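You operate a simulated robot arm through the tools that you are given. There is no shell and no other tool. Be economical: measure what you need, move in short steps, check, and stop when the job is done.

Carry out the task below with a simulated robot arm. There is one attempt and no reset: what you move stays moved.

TASK
Clamp the thin slat, sand the old paint off it and free the clamp.
Fine: sanding block back on its spot.

It is judged by the outcome, as a careful person would: the job done as asked, and still so three seconds after it is handed in. It fails if anything else is knocked over, pushed out of place, dropped, spilled or broken.

THE ROBOT
A 7-joint arm with a two-finger parallel gripper, fixed in place. Base frame: the origin is at the foot of the arm, x ahead of it, y to its left, z up; the work surface is at about z = 750. Lengths are in mm, angles in degrees, forces in N, time in s.
With the tool pointing down near the work surface it reaches from about 200 to 680 mm from the base axis. Its first joint turns from -66.0 to 66.0 degrees. Payload 2.4 kg.
Tool frame: the origin (TCP) lies between the finger pads and is the grasp point; the fingertips stand 30 mm ahead of it; z points along the fingers, y is the line along which they close. The gripper opens to 94 mm. The fingers are 28 mm wide and 10 mm thick; the gripper's body (50 by 96 mm) begins 55 mm behind the TCP.
Orientation is that of the tool frame in the base frame, as a unit quaternion [x, y, z, w]. With the fingers straight down and closing along the base's y, the tool's x points along the base's -x, its y along +y and its z along -z.

THE INTERFACE
- The arm moves only by the tool step_arm. Its argument "moves" is text: rows parted by semicolons, each of 7 numbers parted by spaces: the shift along the tool's x, y, z in mm, then the turn, a rotation vector about the tool's x, y, z in degrees, then the finger opening in mm, from 0 to 94. In form: tx ty tz ax ay az jaw; .... A call has 1 to 10 rows; each row shifts and turns the commanded pose from where the row before left it, along the tool's axes as they then stand. A row lasts 0.2 s, in which the tool goes at most 50 mm and 8.6 degrees; a call with a longer step from one row to the next is refused whole, and so is a gripper value outside its range. A pose out of reach is approached as far as the arm can. The call stops where the force on the tool passes 70 N (or 10 N more than at its start, if that is more) or the arm is blocked; 0.2 s more then pass. The fingers move at their own pace (about 153 mm/s each) and stop on an object; they squeeze with about 43 N. The grip force told is the motor's: it shows also when the fingers shut on nothing. Time passes only in rows, and 0.2 s behind the last, so rows that do not move let the fingers close. It gives the time, the measured TCP pose, the force on the tool (base axes), the opening and the grip force at its end, in the units of the frame above (readings bear some noise).
- Cameras (640 x 400 px; columns grow to the right, rows downward): "scene" is fixed at [34.9, 468, 1455.2]; the picture's right is [-0.80, -0.60, 0.00], its down [-0.28, 0.37, -0.89] and it looks along [0.53, -0.71, -0.46] (base axes); focal length 338 px, centre (320, 200). "wrist" rides on the gripper at [-37, 0, -58] in the tool frame; the picture's right is [0.00, -1.00, 0.00], its down [0.97, 0.00, -0.24] and it looks along [0.24, 0.00, 0.97] (tool axes); focal length 218 px, centre (320, 200).
- camera(camera): a new picture of that camera. No time passes.
- measure_at(camera, pixels): for up to 12 pixels [column, row] of the newest picture of that camera ("zoom" is the newest enlarged one), the place [x, y, z] in the base frame of the surface seen there, good to about 2 mm. No time passes.
- close_up(camera, box): a new picture of the part [left, top, right, bottom] of that camera's present view, enlarged. No time passes.
- finish_job(): hands the job in; it is judged then, once.

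Work in short steps. Measure before you move; look again where a grasp or a placing could have gone wrong, and mend it. You have 80 turns and 54 pictures in all, the two below and enlarged ones among them. Open the gripper and draw the arm clear of the work before you hand the job in, unless the task says otherwise; then end with one line.

The tools are called after "Call:" as a command line: name --argument value ..., lists and objects as JSON in quotes. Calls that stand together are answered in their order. step_arm: Moves the arm, as the interface text tells. Its arguments: {"type":"object","properties":{"moves":{"type":"string"}},"required":["moves"]} The other tools are called the same way: camera (camera) takes a picture; measure_at (camera, pixels) gives the place of the surface under pixels of a picture; close_up (camera, box) takes an enlarged picture of a part of a camera's view; finish_job () hands the job in.

At the start:

```text
t: 0.0
tcp_pos: [444.2, -127.6, 1087.4]
orientation: [-0.001, 1.0, 0.0, 0.0]
ft_force: [-0.1, 0.5, 0.2]
grip_width: 94.2
gripper_force: 0.2
```

scene: 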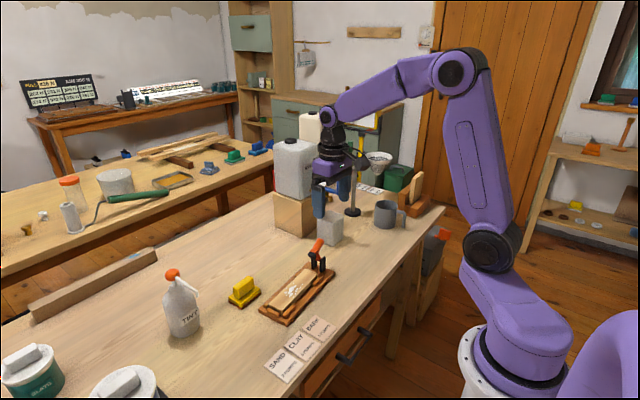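
wrist: 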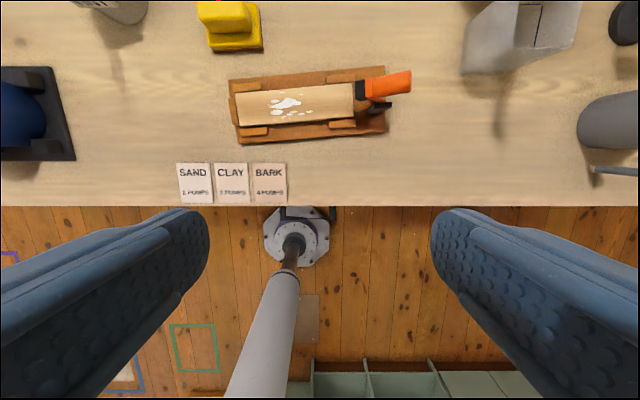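

The pictures show the jig with the slat and orange-handled clamp (scene ~300,290) and a yellow sanding block (~243,290). I'll enlarge both.

Call:
close_up --camera "scene" --box '[210, 225, 350, 335]'

Call:
close_up --camera "wrist" --box '[180, 0, 430, 160]'

```text
3.64 times, centred on (280, 280) of scene
```

zoom: 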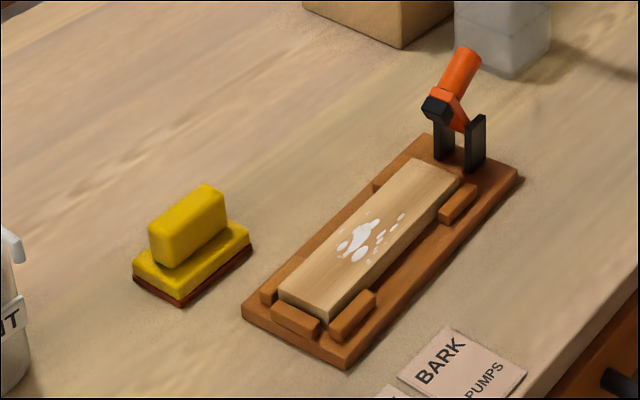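

```text
2.50 times, centred on (305, 80) of wrist
```

zoom: 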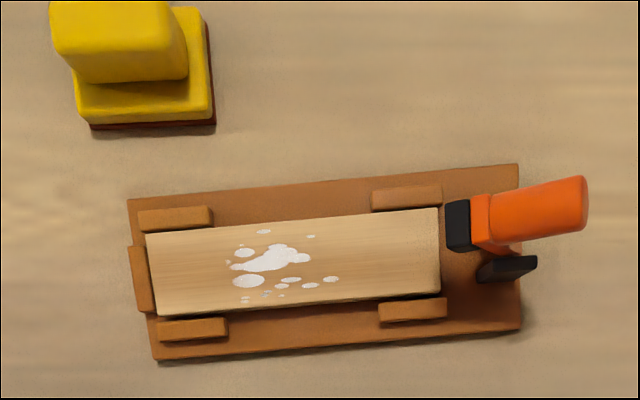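

I'll enlarge the clamp itself, and measure the jig and block from the wrist picture.

Call:
close_up --camera "scene" --box '[288, 228, 360, 273]'

Call:
measure_at --camera "wrist" --pixels '[[237, 94], [352, 84], [353, 115], [241, 124], [229, 80], [384, 67], [295, 105], [228, 20], [262, 40], [207, 50], [360, 90], [405, 82]]'

```text
8.89 times, centred on (324, 250) of scene
```

zoom: 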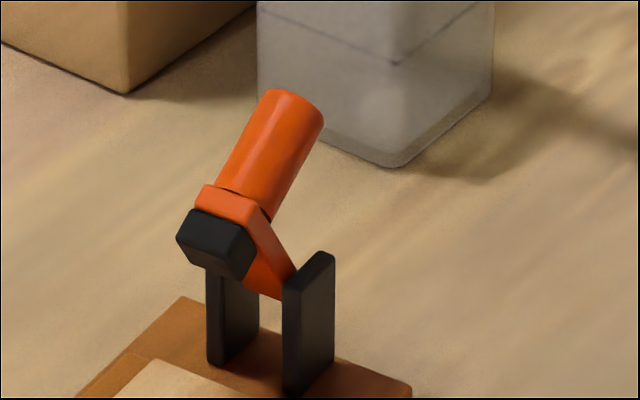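

```text
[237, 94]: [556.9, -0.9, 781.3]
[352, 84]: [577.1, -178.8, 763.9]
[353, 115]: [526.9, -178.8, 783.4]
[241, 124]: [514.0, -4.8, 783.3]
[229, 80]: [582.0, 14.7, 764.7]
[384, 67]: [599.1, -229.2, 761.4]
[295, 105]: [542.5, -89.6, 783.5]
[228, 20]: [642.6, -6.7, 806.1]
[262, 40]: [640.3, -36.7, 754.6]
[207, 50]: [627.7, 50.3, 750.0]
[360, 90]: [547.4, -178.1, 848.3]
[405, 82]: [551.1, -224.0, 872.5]
```

Call:
measure_at --camera "zoom" --pixels '[[292, 100], [265, 150], [235, 200], [220, 225], [215, 260], [268, 278], [320, 262], [310, 340], [232, 335], [300, 140], [185, 235], [240, 265]]'

Call:
close_up --camera "scene" --box '[220, 265, 270, 315]'

```text
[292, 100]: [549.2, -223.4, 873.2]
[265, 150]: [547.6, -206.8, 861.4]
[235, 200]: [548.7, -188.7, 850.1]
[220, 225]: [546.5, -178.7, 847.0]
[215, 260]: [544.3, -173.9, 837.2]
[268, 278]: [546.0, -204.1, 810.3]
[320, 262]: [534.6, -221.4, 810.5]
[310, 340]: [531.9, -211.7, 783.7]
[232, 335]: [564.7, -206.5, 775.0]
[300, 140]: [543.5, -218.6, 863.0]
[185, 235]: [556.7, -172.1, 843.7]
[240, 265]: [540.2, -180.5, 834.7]
```

```text
8.00 times, centred on (245, 290) of scene
```

zoom: 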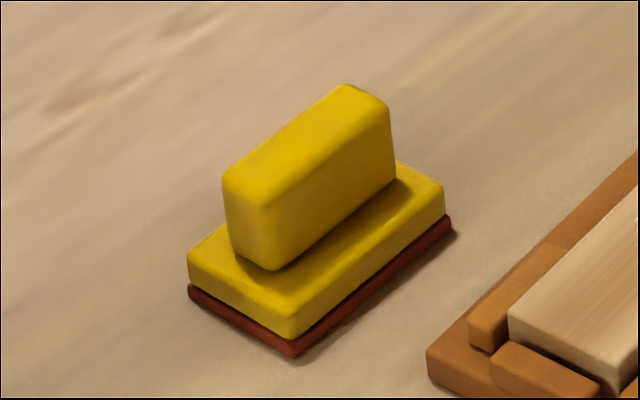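

Lever pivots near (548,-215,~800) with its foot raised; swinging the handle toward +y should bring the foot down. Checking neighbours (grey box) and the block's geometry before I move.

Call:
measure_at --camera "zoom" --pixels '[[345, 90], [385, 105], [228, 180], [270, 200], [265, 262], [390, 180], [440, 190], [290, 325], [195, 260], [450, 225], [295, 352], [330, 180]]'

Call:
measure_at --camera "scene" --pixels '[[318, 226], [328, 243], [341, 225], [330, 214], [382, 215], [352, 212], [170, 272], [192, 285], [180, 320]]'

Call:
measure_at --camera "wrist" --pixels '[[470, 70], [490, 20], [540, 40], [255, 100], [285, 102], [316, 112], [280, 92], [283, 119], [318, 92], [273, 104]]'

```text
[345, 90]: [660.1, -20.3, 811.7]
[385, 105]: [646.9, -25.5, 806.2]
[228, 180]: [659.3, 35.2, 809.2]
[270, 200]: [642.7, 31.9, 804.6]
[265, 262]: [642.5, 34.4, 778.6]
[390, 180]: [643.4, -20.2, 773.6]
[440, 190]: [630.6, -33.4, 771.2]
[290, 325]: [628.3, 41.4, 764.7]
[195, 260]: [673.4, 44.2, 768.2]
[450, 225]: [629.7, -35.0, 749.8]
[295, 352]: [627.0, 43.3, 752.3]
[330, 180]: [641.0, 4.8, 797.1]
```

```text
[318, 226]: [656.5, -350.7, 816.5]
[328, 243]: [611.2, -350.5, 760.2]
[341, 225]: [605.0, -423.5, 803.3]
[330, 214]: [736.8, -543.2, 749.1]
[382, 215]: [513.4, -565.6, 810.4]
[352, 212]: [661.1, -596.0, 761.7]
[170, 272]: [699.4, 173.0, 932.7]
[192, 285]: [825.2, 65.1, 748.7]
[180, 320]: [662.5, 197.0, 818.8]
```

```text
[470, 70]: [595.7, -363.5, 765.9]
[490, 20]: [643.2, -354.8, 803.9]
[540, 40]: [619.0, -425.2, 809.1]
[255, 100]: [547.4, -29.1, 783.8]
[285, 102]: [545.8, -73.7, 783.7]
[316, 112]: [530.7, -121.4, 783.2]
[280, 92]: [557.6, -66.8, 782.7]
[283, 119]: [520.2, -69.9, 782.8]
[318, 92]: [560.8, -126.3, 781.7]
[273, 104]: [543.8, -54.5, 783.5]
```

Fingers closed, I go to (548,-255,870), on the far side of the handle, clear of the grey box (y<-350).

Call:
step_arm --moves "-26 -32 0 0 0 0 0;-26 -32 0 0 0 0 0;-26 -32 0 0 0 0 0;-26 -32 0 0 0 0 0;0 0 43 0 0 0 0;0 0 43 0 0 0 0;0 0 43 0 0 0 0;0 0 43 0 0 0 0;0 0 43 0 0 0 0;0 0 0 0 0 0 0"

Call:
camera --camera "wrist"

Call:
close_up --camera "scene" --box '[265, 180, 385, 280]'

```text
t: 2.2
tcp_pos: [545.3, -255.6, 871.8]
orientation: [0.0, 1.0, 0.0, 0.0]
ft_force: [0.8, 0.0, 0.2]
grip_width: 0.0
gripper_force: 33.5
```

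```text
47 pictures are left
```

wrist: 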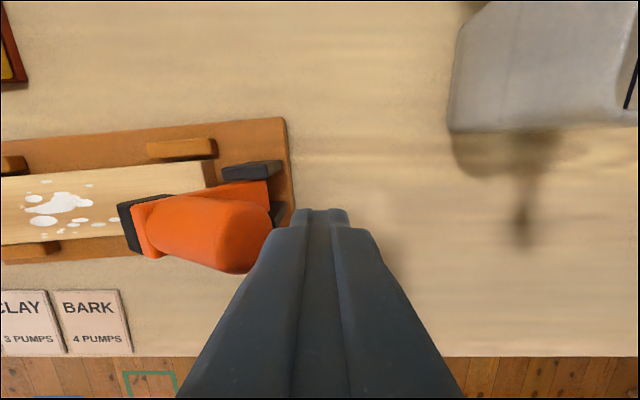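

```text
4.00 times, centred on (325, 230) of scene
```

zoom: 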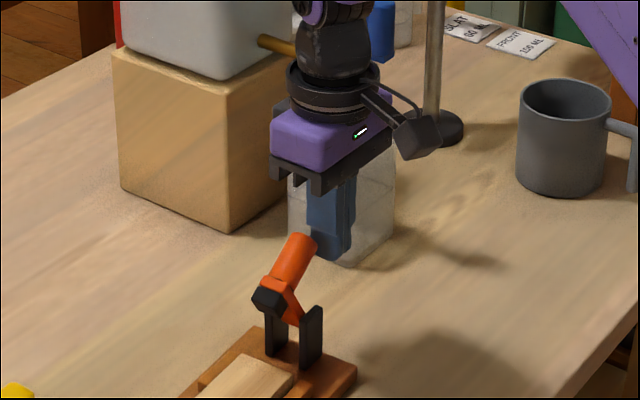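

Fingers stand just behind the handle end. Push slowly toward +y, lowering a little along the arc.

Call:
step_arm --moves "0 10 0 0 0 0 0;0 10 0 0 0 0 0;0 10 0 0 0 0 0;0 10 2 0 0 0 0;0 10 3 0 0 0 0;0 0 0 0 0 0 0"

Call:
close_up --camera "scene" --box '[265, 190, 385, 290]'

```text
t: 3.6
tcp_pos: [547.2, -205.1, 868.8]
orientation: [0.001, 1.0, 0.0, 0.0]
ft_force: [0.2, 0.8, 0.3]
grip_width: 0.0
gripper_force: 33.0
```

```text
4.00 times, centred on (325, 240) of scene
```

zoom: 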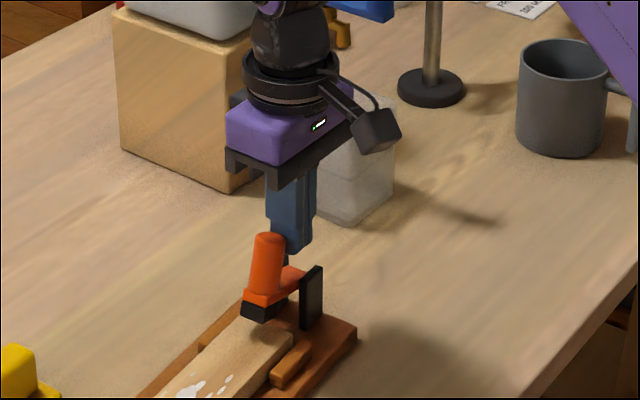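

The lever is swinging down with small force (foot near slat). Continue.

Call:
step_arm --moves "0 6 1 0 0 0 0;0 6 1 0 0 0 0;0 6 1 0 0 0 0;0 5 1 0 0 0 0;0 0 0 0 0 0 0"

Call:
close_up --camera "scene" --box '[265, 190, 385, 290]'

```text
t: 4.8
tcp_pos: [548.6, -182.4, 864.1]
orientation: [0.0, 1.0, 0.0, 0.0]
ft_force: [0.5, -9.6, 6.6]
grip_width: 0.0
gripper_force: 33.4
```

```text
4.00 times, centred on (325, 240) of scene
```

zoom: 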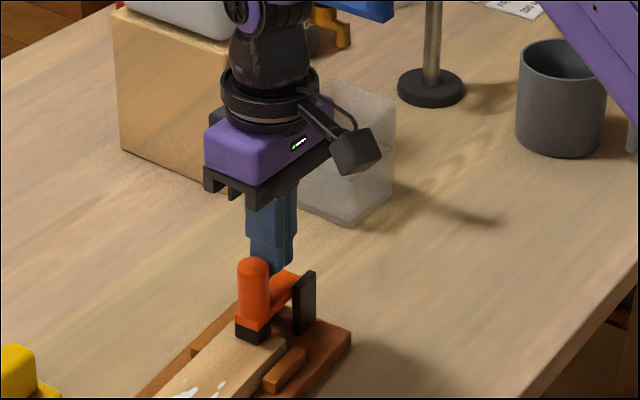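

Force now rises to ~10 N: the foot meets the slat. A few mm more to seat it.

Call:
step_arm --moves "0 2 0 0 0 0 0;0 2 0 0 0 0 0;0 0 0 0 0 0 0"

Call:
close_up --camera "scene" --box '[250, 230, 350, 330]'

```text
t: 5.6
tcp_pos: [547.3, -178.4, 862.8]
orientation: [0.0, 1.0, 0.0, 0.0]
ft_force: [1.7, -9.6, 2.6]
grip_width: 0.0
gripper_force: 33.2
```

```text
4.00 times, centred on (300, 280) of scene
```

zoom: 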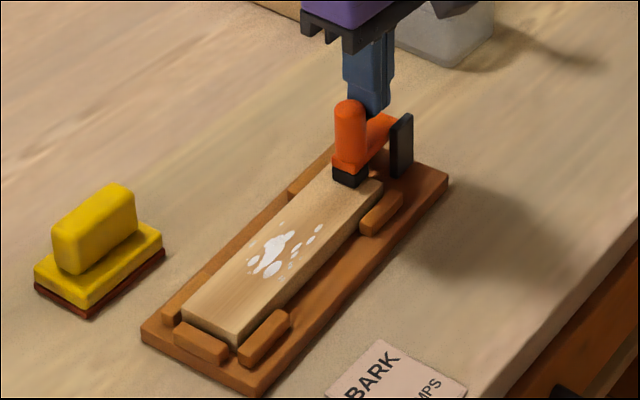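

Call:
measure_at --camera "zoom" --pixels '[[350, 105], [350, 150], [345, 172], [236, 345], [185, 308], [383, 182], [150, 328], [250, 385], [447, 182], [200, 345]]'

```text
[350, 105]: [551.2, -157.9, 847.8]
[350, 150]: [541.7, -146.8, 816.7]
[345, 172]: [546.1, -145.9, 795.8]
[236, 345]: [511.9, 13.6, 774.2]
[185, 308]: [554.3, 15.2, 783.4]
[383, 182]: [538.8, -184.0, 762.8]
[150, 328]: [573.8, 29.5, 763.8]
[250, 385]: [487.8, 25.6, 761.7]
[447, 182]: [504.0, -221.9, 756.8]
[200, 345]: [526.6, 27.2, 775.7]
```

The handle is upright and the foot is on the slat, though the jig seems to have slid some mm toward +y. Back off and rise, then compare.

Call:
step_arm --moves "0 -10 0 0 0 0 0;0 -25 0 0 0 0 0;0 -25 0 0 0 0 0;0 0 -45 0 0 0 0;0 0 -45 0 0 0 0;0 0 -45 0 0 0 0"

Call:
close_up --camera "scene" --box '[210, 225, 350, 335]'

```text
t: 7.0
tcp_pos: [546.5, -240.9, 998.8]
orientation: [0.001, 1.0, 0.0, 0.0]
ft_force: [0.0, -0.1, -0.6]
grip_width: 0.0
gripper_force: 33.1
```

```text
3.64 times, centred on (280, 280) of scene
```

zoom: 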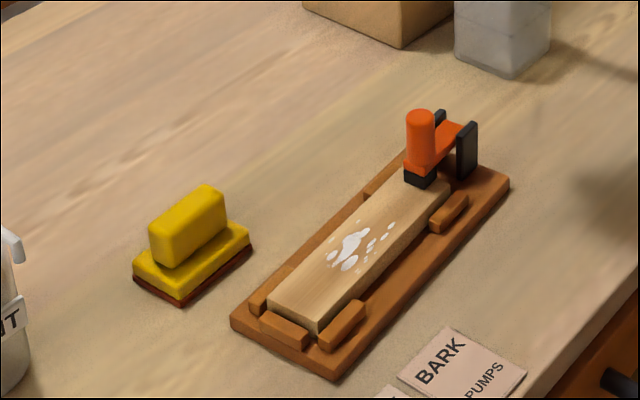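

Call:
measure_at --camera "zoom" --pixels '[[235, 318], [505, 184], [335, 373], [270, 304], [316, 328], [345, 245], [330, 262], [390, 226], [418, 185], [404, 180], [435, 180], [360, 272]]'

```text
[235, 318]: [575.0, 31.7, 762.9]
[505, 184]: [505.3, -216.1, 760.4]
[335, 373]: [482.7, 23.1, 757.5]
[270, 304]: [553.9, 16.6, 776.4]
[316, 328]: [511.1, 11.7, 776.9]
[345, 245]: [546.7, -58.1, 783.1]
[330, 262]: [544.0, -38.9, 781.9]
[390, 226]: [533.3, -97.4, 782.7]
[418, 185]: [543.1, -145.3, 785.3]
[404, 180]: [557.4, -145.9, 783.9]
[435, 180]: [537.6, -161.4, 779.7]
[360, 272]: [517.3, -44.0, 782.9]
```

The clamp holds by itself. Now move above the sanding block and turn the fingers so they close along base x, across its grip.

Call:
step_arm --moves "-17.4 41 0 0 0 0 0;-17.4 41 0 0 0 0 0;-17.4 41 0 0 0 0 0;-17.4 41 0 0 0 0 0;-17.4 41 0 0 0 0 0;-17.4 41 0 0 0 0 60;0 0 0 0 0 -8.5 60;0 0 0 0 0 -8.5 60;0 0 0 0 0 -8.5 60;0 0 0 0 0 -8.5 60"

Call:
step_arm --moves "0 0 0 0 0 -8.5 60;0 0 0 0 0 -8.5 60;0 0 0 0 0 -8.5 60;0 0 0 0 0 -8.5 60;0 0 0 0 0 -8.5 60;0 0 0 0 0 -8.5 60;0 0 0 0 0 0 60"

Call:
camera --camera "wrist"

```text
t: 9.2
tcp_pos: [651.4, 8.0, 998.0]
orientation: [-0.294, 0.956, 0.0, 0.0]
ft_force: [0.7, -0.3, -0.3]
grip_width: 60.3
gripper_force: 0.0
```

```text
t: 10.8
tcp_pos: [652.6, 6.0, 998.5]
orientation: [-0.677, 0.736, 0.0, 0.0]
ft_force: [0.5, -0.2, 0.3]
grip_width: 60.1
gripper_force: 0.1
```

```text
41 pictures are left
```

wrist: 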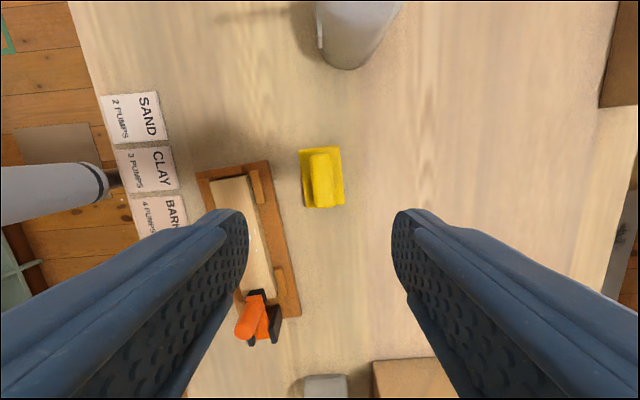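

Call:
close_up --camera "wrist" --box '[282, 135, 362, 220]'

```text
4.71 times, centred on (322, 178) of wrist
```

zoom: 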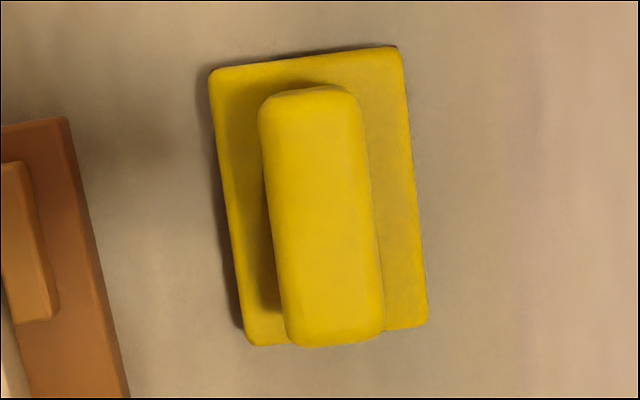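

Call:
measure_at --camera "zoom" --pixels '[[214, 85], [248, 335], [402, 65], [424, 315], [266, 125], [285, 315], [355, 110], [378, 315], [310, 95], [335, 335], [230, 72], [380, 52]]'

```text
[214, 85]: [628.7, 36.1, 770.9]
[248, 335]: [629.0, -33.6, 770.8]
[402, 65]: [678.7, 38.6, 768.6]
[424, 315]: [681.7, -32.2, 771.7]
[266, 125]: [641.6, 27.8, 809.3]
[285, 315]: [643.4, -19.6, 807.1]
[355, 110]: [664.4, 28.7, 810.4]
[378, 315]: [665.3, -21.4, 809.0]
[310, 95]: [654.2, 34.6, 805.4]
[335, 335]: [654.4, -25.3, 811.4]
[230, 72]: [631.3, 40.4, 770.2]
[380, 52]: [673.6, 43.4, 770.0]
```

Grip is 24 mm wide (x 641–665), centre ≈(653.5,4), top 810, axis ≈271.5°. Turn the last 6.5° and come down most of the way.

Call:
step_arm --moves "2 -1 0 0 0 -6.5 60;0 0 40 0 0 0 60;0 0 40 0 0 0 60;0 0 40 0 0 0 60;0 0 30 0 0 0 60;0 0 0 0 0 0 60"

Call:
camera --camera "wrist"

```text
t: 12.2
tcp_pos: [653.1, 6.1, 847.6]
orientation: [0.717, -0.698, -0.001, 0.0]
ft_force: [-0.3, 0.0, 0.0]
grip_width: 59.9
gripper_force: 0.1
```

```text
39 pictures are left
```

wrist: 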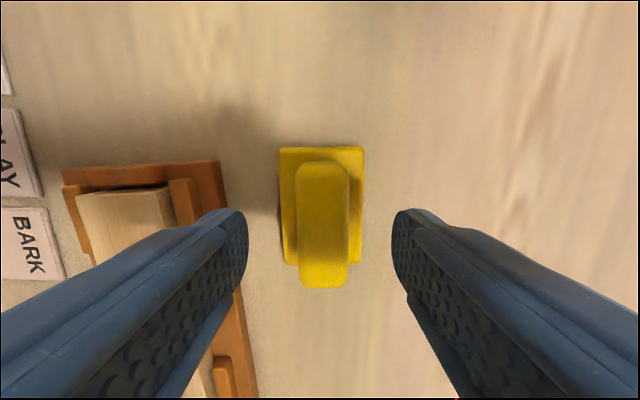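

Aligned with the grip (322,225). Down 41 mm and close.

Call:
step_arm --moves "2 0 20 0 0 0 60;0 0 21 0 0 0 60;0 0 0 0 0 0 40;0 0 0 0 0 0 20;0 0 0 0 0 0 15;0 0 0 0 0 0 15"

Call:
camera --camera "wrist"

```text
t: 13.6
tcp_pos: [652.0, 5.0, 807.8]
orientation: [0.716, -0.698, 0.0, 0.001]
ft_force: [0.7, -1.0, -0.2]
grip_width: 29.8
gripper_force: 42.9
```

```text
38 pictures are left
```

wrist: 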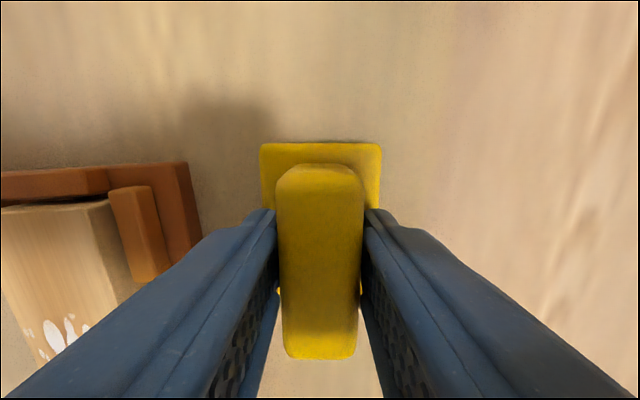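

Gripped (29.8 mm, 43 N); spot noted as TCP (652,5,807.8). Lift and carry above the slat, turning to the slat's direction.

Call:
step_arm --moves "0 0 -20 0 0 0 15;0 0 -30 0 0 0 15;0 0 -20 0 0 0 15;12 39.7 0 0 0 0 15;12 39.7 0 0 0 0 15;12 39.7 0 0 0 0 15;0 0 0 0 0 -2.8 15;0 0 0 0 0 0 15"

Call:
camera --camera "wrist"

Call:
close_up --camera "scene" --box '[210, 225, 350, 335]'

```text
t: 15.4
tcp_pos: [533.7, -35.4, 877.8]
orientation: [0.734, -0.68, 0.0, 0.0]
ft_force: [-0.1, 0.2, -1.5]
grip_width: 29.6
gripper_force: 43.2
```

```text
37 pictures are left
```

wrist: 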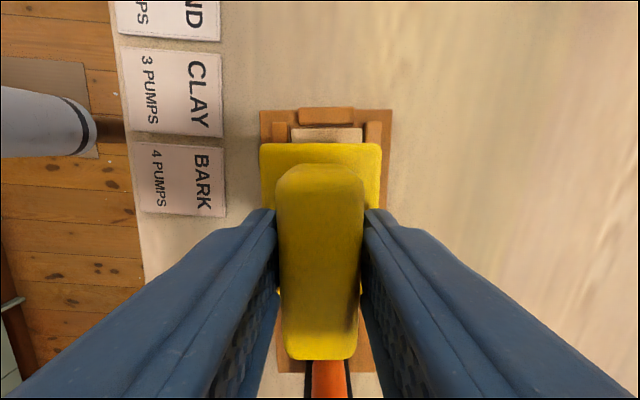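

```text
3.64 times, centred on (280, 280) of scene
```

zoom: 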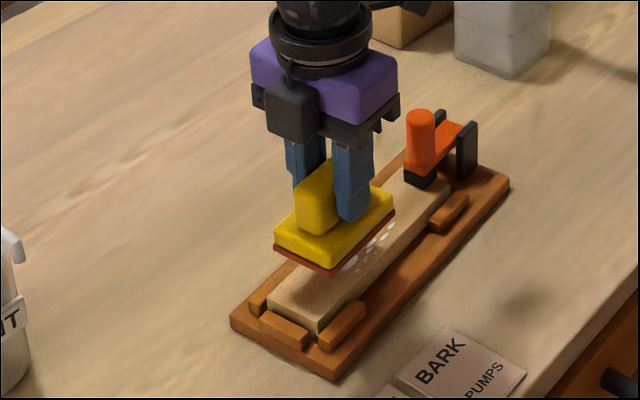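

The block is parallel to the slat, slat ~4 mm to the right (327 vs 320). Correct and go down to light contact (expected TCP z ≈ 841).

Call:
step_arm --moves "0 -4 15 0 0 0 15;0 0 15 0 0 0 15;0 0 5 0 0 0 15;0 0 2 0 0 0 15;0 0 1 0 0 0 15;0 0 0 0 0 0 15"

```text
t: 16.8
tcp_pos: [539.2, -34.1, 839.9]
orientation: [0.733, -0.68, 0.0, -0.002]
ft_force: [-1.4, 0.9, 15.5]
grip_width: 29.6
gripper_force: 43.3
```

Contact with 15 N. First stroke along the slat, 56 mm toward the clamp, and back.

Call:
step_arm --moves "8 0 0 0 0 0 15;12 0 0 0 0 0 15;12 0 0 0 0 0 15;12 0 0 0 0 0 15;12 0 0 0 0 0 15;0 0 0 0 0 0 15"

Call:
close_up --camera "scene" --box '[210, 225, 350, 335]'

```text
t: 18.2
tcp_pos: [544.5, -90.5, 840.2]
orientation: [0.734, -0.679, 0.001, -0.001]
ft_force: [-0.1, 7.9, 22.1]
grip_width: 29.5
gripper_force: 42.9
```

```text
3.64 times, centred on (280, 280) of scene
```

zoom: 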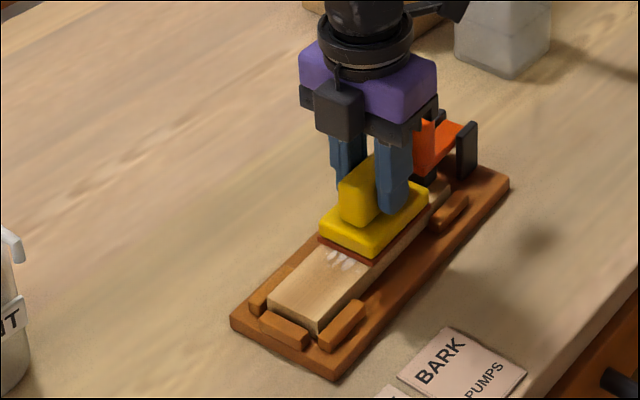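

The jig holds still; paint fades but remains. More strokes.

Call:
step_arm --moves "-12 0 0 0 0 0 15;-12 0 0 0 0 0 15;-12 0 0 0 0 0 15;-12 0 0 0 0 0 15;-12 0 0 0 0 0 15;12 0 0 0 0 0 15;12 0 0 0 0 0 15;12 0 0 0 0 0 15;12 0 0 0 0 0 15;12 0 0 0 0 0 15"

Call:
step_arm --moves "-12 0 0 0 0 0 15;-12 0 0 0 0 0 15;-12 0 0 0 0 0 15;-12 0 0 0 0 0 15;-12 0 0 0 0 0 15;12 0 0 0 0 0 15;12 0 0 0 0 0 15;12 0 0 0 0 0 15;12 0 0 0 0 0 15;12 0 0 0 0 0 15"

Call:
close_up --camera "scene" --box '[210, 225, 350, 335]'

```text
t: 20.4
tcp_pos: [543.3, -91.5, 839.6]
orientation: [0.733, -0.68, 0.001, -0.001]
ft_force: [-0.8, 9.1, 26.1]
grip_width: 29.8
gripper_force: 43.5
```

```text
t: 22.6
tcp_pos: [542.8, -92.1, 839.6]
orientation: [0.733, -0.68, 0.0, 0.0]
ft_force: [-0.9, 7.1, 19.4]
grip_width: 29.7
gripper_force: 42.8
```

```text
3.64 times, centred on (280, 280) of scene
```

zoom: 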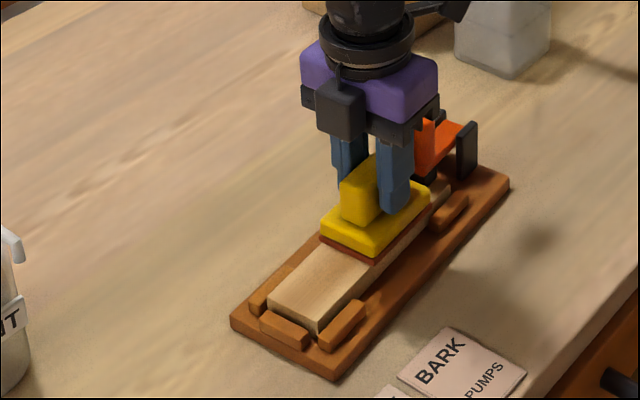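

The +y part is clean. Two more strokes, then lift off to see the rest.

Call:
step_arm --moves "-12 0 0 0 0 0 15;-12 0 0 0 0 0 15;-12 0 0 0 0 0 15;-12 0 0 0 0 0 15;-12 0 0 0 0 0 15;12 0 0 0 0 0 15;12 0 0 0 0 0 15;12 0 0 0 0 0 15;12 0 0 0 0 0 15;12 0 0 0 0 0 15"

Call:
step_arm --moves "-12 0 0 0 0 0 15;-12 0 0 0 0 0 15;-12 0 0 0 0 0 15;-12 0 0 0 0 0 15;-12 0 0 0 0 0 15;0 0 -12 0 0 0 15;0 0 -30 0 0 0 15;-5 -40 0 0 0 0 15;-5 -40 0 0 0 0 15"

Call:
close_up --camera "scene" --box '[210, 225, 350, 335]'

```text
t: 24.8
tcp_pos: [542.6, -91.3, 839.3]
orientation: [0.734, -0.679, 0.001, -0.001]
ft_force: [-1.0, 12.1, 32.4]
grip_width: 29.9
gripper_force: 42.7
```

```text
t: 26.8
tcp_pos: [617.0, -16.6, 881.2]
orientation: [0.732, -0.681, -0.001, 0.001]
ft_force: [0.3, -0.3, -1.7]
grip_width: 29.5
gripper_force: 43.1
```

```text
3.64 times, centred on (280, 280) of scene
```

zoom: 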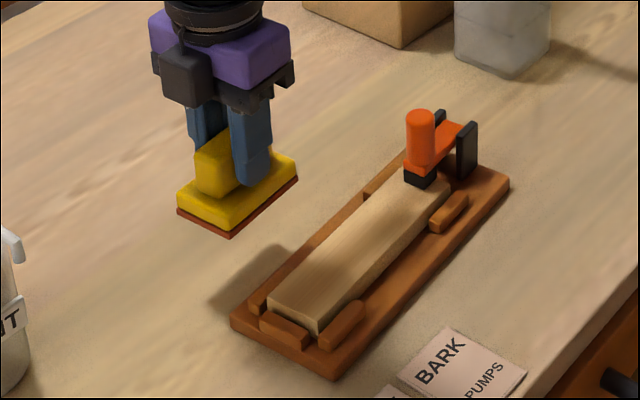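

Call:
close_up --camera "scene" --box '[262, 268, 322, 318]'

```text
8.00 times, centred on (292, 293) of scene
```

zoom: 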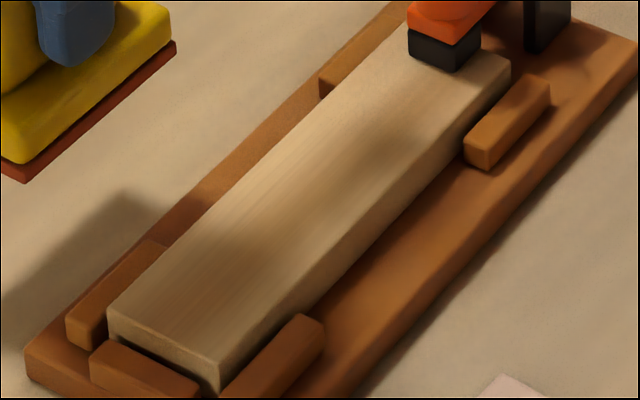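

The slat is clean. Carry the block back to its spot (652,5), turning back 2.8°.

Call:
step_arm --moves "0 0 0 0 0 2.8 15;-20.7 -35.6 0 0 0 0 15;0 0 30 0 0 0 15;0 0 25 0 0 0 15;0 0 10 0 0 0 15;0 0 0 0 0 0 15"

```text
t: 28.2
tcp_pos: [651.6, 5.5, 815.6]
orientation: [0.716, -0.698, 0.0, 0.0]
ft_force: [0.6, 0.2, -0.9]
grip_width: 29.4
gripper_force: 43.1
```

Call:
step_arm --moves "0 0 4 0 0 0 15;0 0 2 0 0 0 15;0 0 1 0 0 0 15;0 0 0 0 0 0 15"

```text
t: 29.2
tcp_pos: [652.2, 5.5, 808.9]
orientation: [0.716, -0.698, 0.001, 0.0]
ft_force: [0.3, -0.4, -0.2]
grip_width: 29.6
gripper_force: 43.1
```

Just above the table; half-millimetre steps until it rests, then release and rise.

Call:
step_arm --moves "0 0 0.5 0 0 0 15;0 0 0.5 0 0 0 15;0 0 0.4 0 0 0 15;0 0 0 0 0 0 15"

```text
t: 30.2
tcp_pos: [653.0, 6.4, 807.9]
orientation: [0.717, -0.697, 0.0, 0.0]
ft_force: [0.1, -0.5, -1.1]
grip_width: 29.5
gripper_force: 42.7
```

Call:
step_arm --moves "0 0 0.6 0 0 0 15;0 0 0.5 0 0 0 15;0 0 0 0 0 0 15"

```text
t: 31.0
tcp_pos: [653.4, 5.6, 806.9]
orientation: [0.716, -0.698, -0.001, -0.001]
ft_force: [-1.4, 0.4, 2.8]
grip_width: 29.6
gripper_force: 42.9
```

Contact (2.8 N up). Release evenly and rise.

Call:
step_arm --moves "0 0 0 0 0 0 40;0 0 0 0 0 0 60;0 0 -30 0 0 0 60;0 0 -40 0 0 0 60;0 0 -40 0 0 0 60;0 0 -40 0 0 0 60;0 0 0 0 0 0 60"

Call:
close_up --camera "scene" --box '[210, 225, 350, 335]'

Call:
camera --camera "wrist"

```text
t: 32.6
tcp_pos: [651.9, 6.8, 954.4]
orientation: [0.716, -0.698, 0.0, 0.0]
ft_force: [0.1, 0.3, -1.1]
grip_width: 60.0
gripper_force: 0.0
```

```text
3.64 times, centred on (280, 280) of scene
```

zoom: 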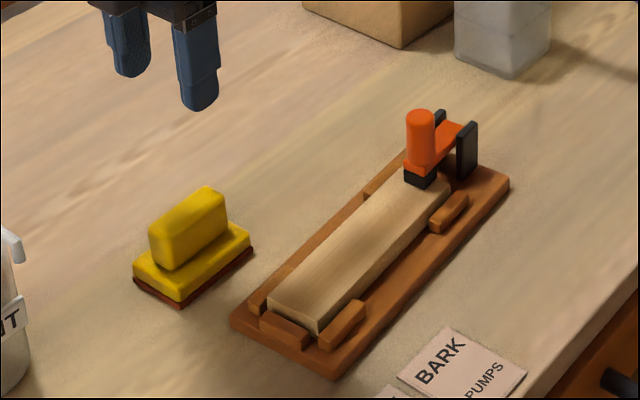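

```text
30 pictures are left
```

wrist: 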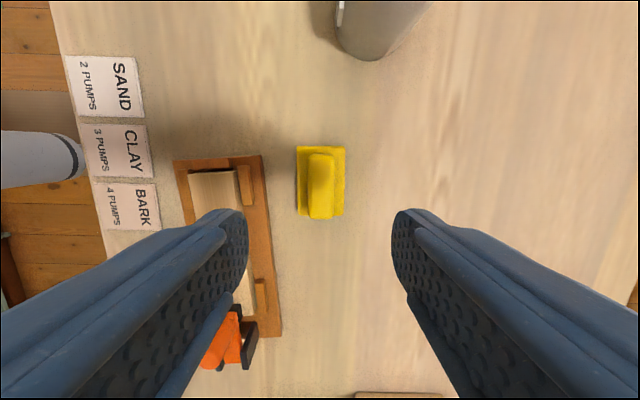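

Block sits exactly on its old pixels. Now the clamp: bring closed fingers to the +y side of the handle, (549,-115,860).

Call:
step_arm --moves "29.8 26.5 0 0 0 0 0;29.8 26.5 0 0 0 0 0;29.8 26.5 0 0 0 0 0;29.8 26.5 0 0 0 0 0;0 0 40 0 0 0 0;0 0 40 0 0 0 0;0 0 13 0 0 0 0;0 0 0 0 0 0 0"

Call:
close_up --camera "scene" --box '[265, 190, 385, 290]'

Call:
camera --camera "wrist"

```text
t: 34.4
tcp_pos: [551.0, -115.8, 862.2]
orientation: [0.717, -0.697, 0.0, 0.001]
ft_force: [0.2, 0.0, 0.9]
grip_width: 0.0
gripper_force: 32.9
```

```text
4.00 times, centred on (325, 240) of scene
```

zoom: 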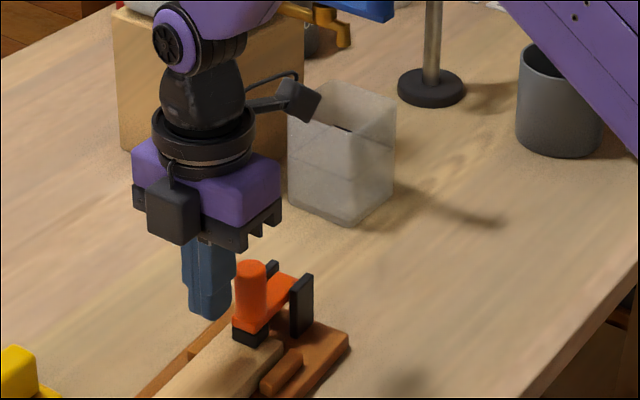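

```text
28 pictures are left
```

wrist: 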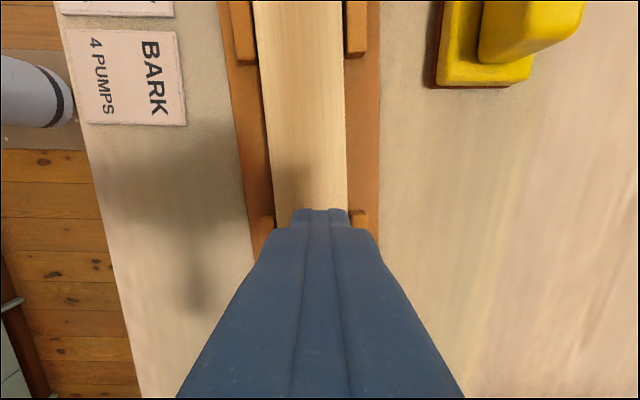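

Fingers ~5 mm off in x; correct, then push toward -y with a slight rise.

Call:
step_arm --moves "0 5 0 0 0 0 0;10 0 0 0 0 0 0;10 0 0 0 0 0 0;8 0 -2 0 0 0 0;8 0 -4 0 0 0 0;8 0 -6 0 0 0 0;0 0 0 0 0 0 0"

Call:
close_up --camera "scene" --box '[265, 190, 385, 290]'

```text
t: 36.0
tcp_pos: [547.1, -160.4, 877.1]
orientation: [0.717, -0.697, 0.001, 0.0]
ft_force: [1.8, 9.3, 7.7]
grip_width: 0.0
gripper_force: 33.0
```

```text
4.00 times, centred on (325, 240) of scene
```

zoom: 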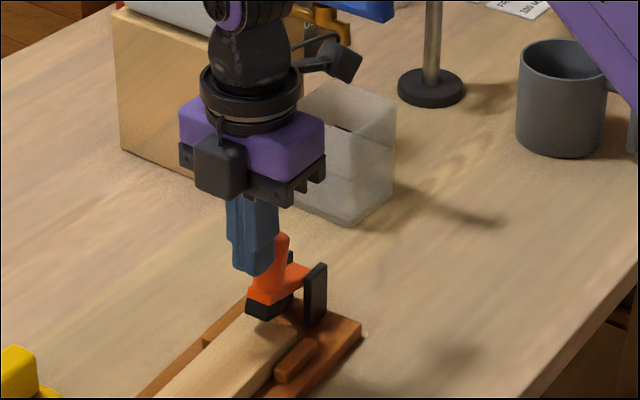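

The lever is lifting but the jig is also sliding back about to its original place. Back off and look.

Call:
step_arm --moves "-10 0 -5 0 0 0 0;-30 0 -30 0 0 0 0;-10 0 -40 0 0 0 0;0 0 -40 0 0 0 0;0 0 0 0 0 0 0"

Call:
close_up --camera "scene" --box '[210, 225, 350, 335]'

```text
t: 37.2
tcp_pos: [541.7, -109.1, 992.2]
orientation: [0.716, -0.698, 0.0, 0.0]
ft_force: [0.1, -0.5, 0.8]
grip_width: 0.0
gripper_force: 33.1
```

```text
3.64 times, centred on (280, 280) of scene
```

zoom: 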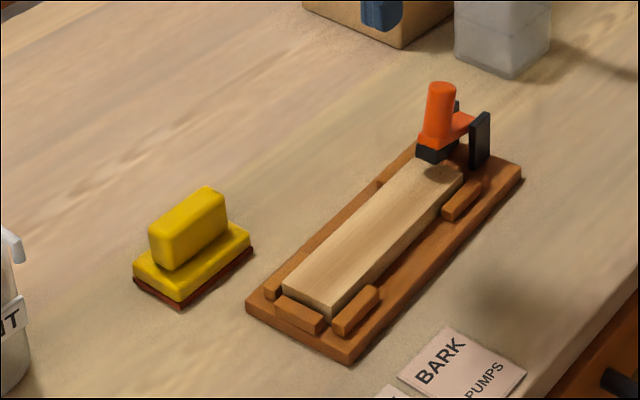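

Jig is within ~3 mm of its original place. The lever stays where left, so I'll push only on the handle's top end for leverage. Measuring it.

Call:
measure_at --camera "zoom" --pixels '[[442, 84], [430, 92], [436, 115], [430, 135], [430, 155], [452, 125], [480, 112], [488, 130], [462, 122], [250, 306], [520, 172], [348, 357]]'

```text
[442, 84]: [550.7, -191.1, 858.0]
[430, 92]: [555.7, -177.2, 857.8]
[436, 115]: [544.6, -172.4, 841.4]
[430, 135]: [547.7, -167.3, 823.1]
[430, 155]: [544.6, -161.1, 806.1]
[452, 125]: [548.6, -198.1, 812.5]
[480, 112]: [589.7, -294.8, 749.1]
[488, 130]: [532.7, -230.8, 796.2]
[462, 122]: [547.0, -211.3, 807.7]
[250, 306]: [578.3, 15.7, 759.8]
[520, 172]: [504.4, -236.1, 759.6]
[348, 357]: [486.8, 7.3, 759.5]
```

Call:
step_arm --moves "36 -6.4 0 0 0 0 0;0 0 40 0 0 0 0;0 0 40 0 0 0 0;0 0 32 0 0 0 0;8 0 0 0 0 0 0;8 0 0 0 0 0 0;7 0 -1 0 0 0 0;7 0 -3 0 0 0 0;0 0 0 0 0 0 0"

Call:
close_up --camera "scene" --box '[265, 190, 385, 290]'

```text
t: 39.2
tcp_pos: [555.1, -172.6, 886.1]
orientation: [0.717, -0.697, 0.003, -0.002]
ft_force: [7.1, 18.7, 25.2]
grip_width: 0.0
gripper_force: 33.1
```

```text
4.00 times, centred on (325, 240) of scene
```

zoom: 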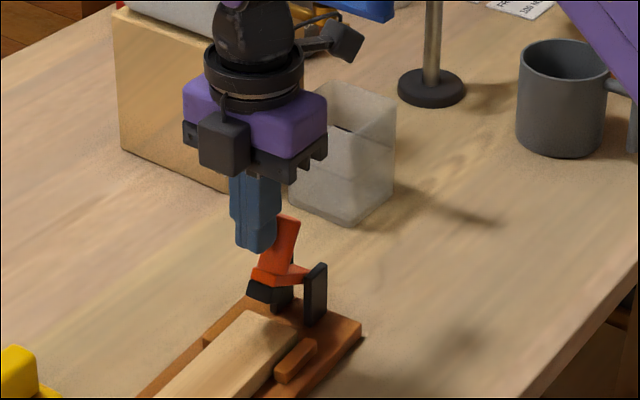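

Force rises to 25 N upward: the fingertip is wedging on the sloping handle. Lift off and look again.

Call:
step_arm --moves "-4 0 -6 0 0 0 0;-10 0 -30 0 0 0 0;-20 0 -40 0 0 0 0;0 0 0 0 0 0 0"

Call:
close_up --camera "scene" --box '[280, 215, 350, 270]'

```text
t: 40.2
tcp_pos: [550.9, -139.4, 959.2]
orientation: [0.716, -0.698, -0.001, 0.0]
ft_force: [-0.8, -0.1, -0.6]
grip_width: 0.2
gripper_force: 33.0
```

```text
7.27 times, centred on (315, 242) of scene
```

zoom: 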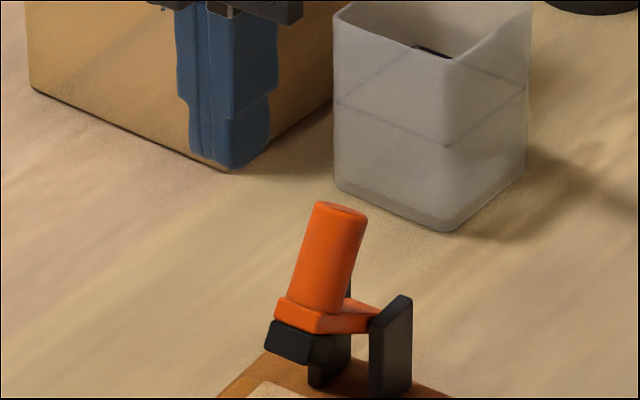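

Call:
measure_at --camera "zoom" --pixels '[[340, 208], [318, 212], [362, 222], [325, 260], [308, 300], [350, 270], [300, 315], [290, 340], [350, 320], [395, 320], [340, 225]]'

Call:
camera --camera "scene"

```text
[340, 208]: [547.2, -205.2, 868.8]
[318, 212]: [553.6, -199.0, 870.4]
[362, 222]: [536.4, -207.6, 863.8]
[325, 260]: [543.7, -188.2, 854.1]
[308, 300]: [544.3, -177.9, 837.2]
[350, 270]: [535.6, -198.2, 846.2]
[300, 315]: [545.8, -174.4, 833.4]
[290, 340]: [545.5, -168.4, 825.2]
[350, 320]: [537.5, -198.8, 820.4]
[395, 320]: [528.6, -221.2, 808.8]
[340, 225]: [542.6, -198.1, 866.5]
```

```text
23 pictures are left
```

scene: 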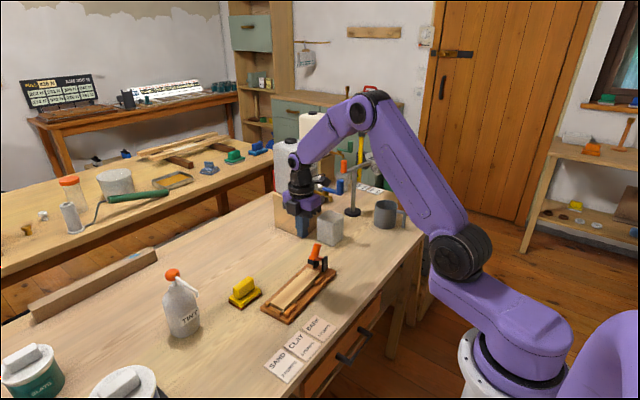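

Handle now leans at ~124° (originally ~147°), foot well clear of the slat. I'll straddle the handle end, grip it lightly and draw it the last ~25 mm toward -y.

Call:
step_arm --moves "29 2 0 0 0 0 60;29.6 2.4 0 0 0 0 60;0 0 0 0 0 0 60;0 0 30 0 0 0 60;0 0 20 0 0 0 60;0 0 0 0 0 0 60"

Call:
camera --camera "wrist"

```text
t: 41.6
tcp_pos: [548.3, -200.4, 910.1]
orientation: [0.716, -0.698, -0.001, 0.0]
ft_force: [-0.7, -0.6, -0.4]
grip_width: 60.1
gripper_force: 0.0
```

```text
22 pictures are left
```

wrist: 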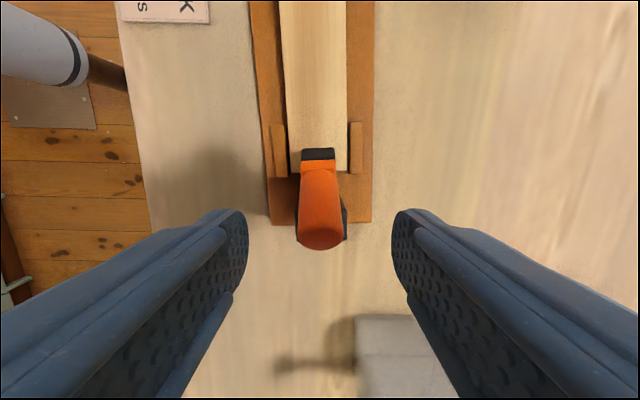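

Handle centred between fingers (320,205). Down and close.

Call:
step_arm --moves "0 0 25 0 0 0 60;0 0 21 0 0 0 60;0 0 0 0 0 0 40;0 0 0 0 0 0 24;0 0 0 0 0 0 20;0 0 0 0 0 0 20"

Call:
close_up --camera "scene" --box '[280, 215, 350, 270]'

```text
t: 43.0
tcp_pos: [549.2, -200.4, 863.2]
orientation: [0.717, -0.697, 0.0, 0.0]
ft_force: [3.0, -0.8, -0.3]
grip_width: 26.9
gripper_force: 43.2
```

```text
7.27 times, centred on (315, 242) of scene
```

zoom: 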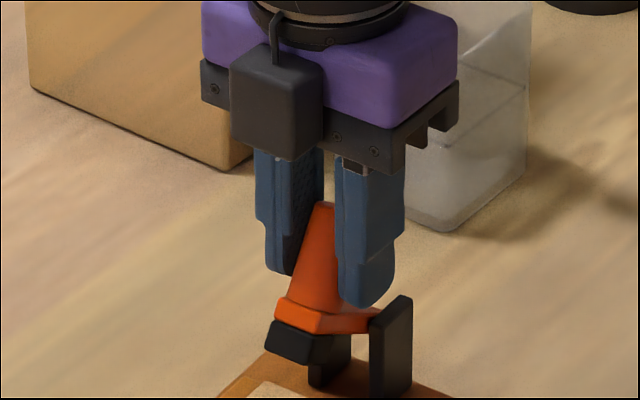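

Gripped (27 mm). Draw it along the arc about the pivot, tilting the tool with the handle — two small steps first.

Call:
step_arm --moves "6.7 0 -1.55 0 -6 0 20;6.7 0 -1.55 0 -6 0 20;0 0 0 0 0 0 20"

Call:
close_up --camera "scene" --box '[265, 205, 365, 285]'

```text
t: 43.8
tcp_pos: [549.3, -214.1, 866.7]
orientation: [0.712, -0.694, -0.076, -0.074]
ft_force: [-1.1, 1.8, 10.0]
grip_width: 26.6
gripper_force: 42.6
```

```text
5.00 times, centred on (315, 245) of scene
```

zoom: 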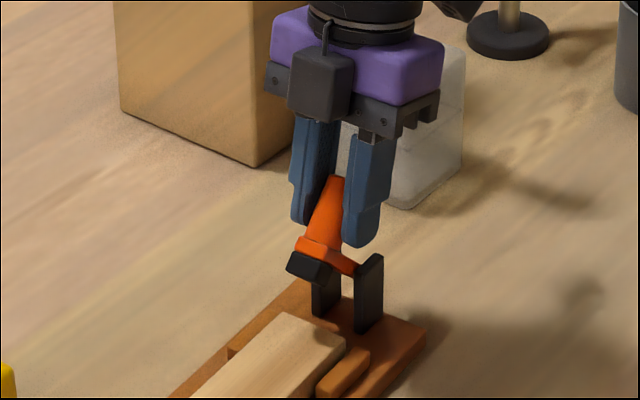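

Working with low force (10 N, arc slightly low). Two more steps with a bit more rise.

Call:
step_arm --moves "6.5 0 -3 0 -6 0 20;6.5 0 -2 0 -5 0 20;0 0 0 0 0 0 20"

Call:
close_up --camera "scene" --box '[265, 205, 365, 285]'

```text
t: 44.6
tcp_pos: [550.0, -226.2, 867.1]
orientation: [0.703, -0.683, -0.145, -0.139]
ft_force: [2.8, 6.9, 1.4]
grip_width: 27.2
gripper_force: 43.1
```

```text
5.00 times, centred on (315, 245) of scene
```

zoom: 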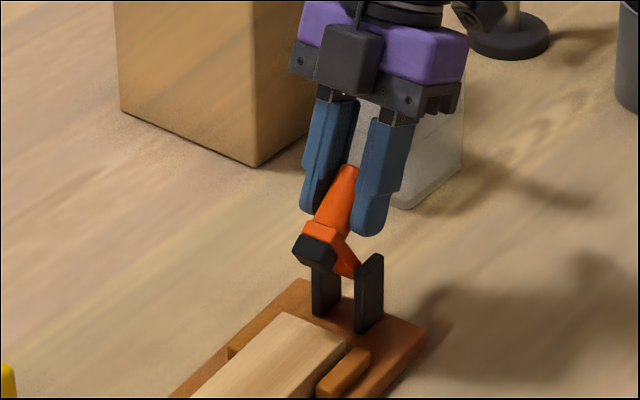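

The lever is back in its open pose, jig unmoved. Release and withdraw along the tool axis.

Call:
step_arm --moves "0 0 0 0 0 0 40;0 0 0 0 0 0 60;0 0 -30 0 0 0 60;0 0 -40 0 0 0 60;0 0 -20 0 8 0 60;0 0 -20 0 8 0 60;0 0 -20 0 7 0 60;0 0 0 0 0 0 60"

Call:
close_up --camera "scene" --box '[210, 225, 350, 335]'

```text
t: 46.4
tcp_pos: [550.6, -271.7, 989.7]
orientation: [0.716, -0.698, 0.001, 0.001]
ft_force: [0.3, 0.4, 0.3]
grip_width: 59.9
gripper_force: 0.1
```

```text
3.64 times, centred on (280, 280) of scene
```

zoom: 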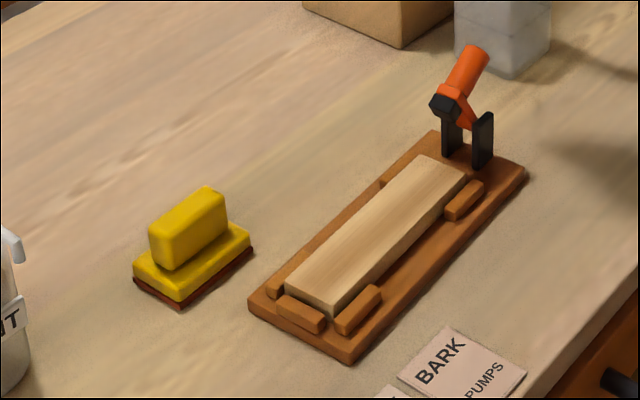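

The paint is gone, the clamp is open and the lever stays up. The block is on its spot, the gripper is open and the arm is well clear. The jig is about 4–5 mm from where it started. A push to correct that would risk hitting the raised handle, so I'm handing in.

Call:
finish_job

```text
The job is handed in.
```

I clamped the slat, sanded it until no paint was visible, reopened the clamp and put the sanding block back on its spot; the jig slid during clamping and unclamping and ended about 4–5 mm from where it started.
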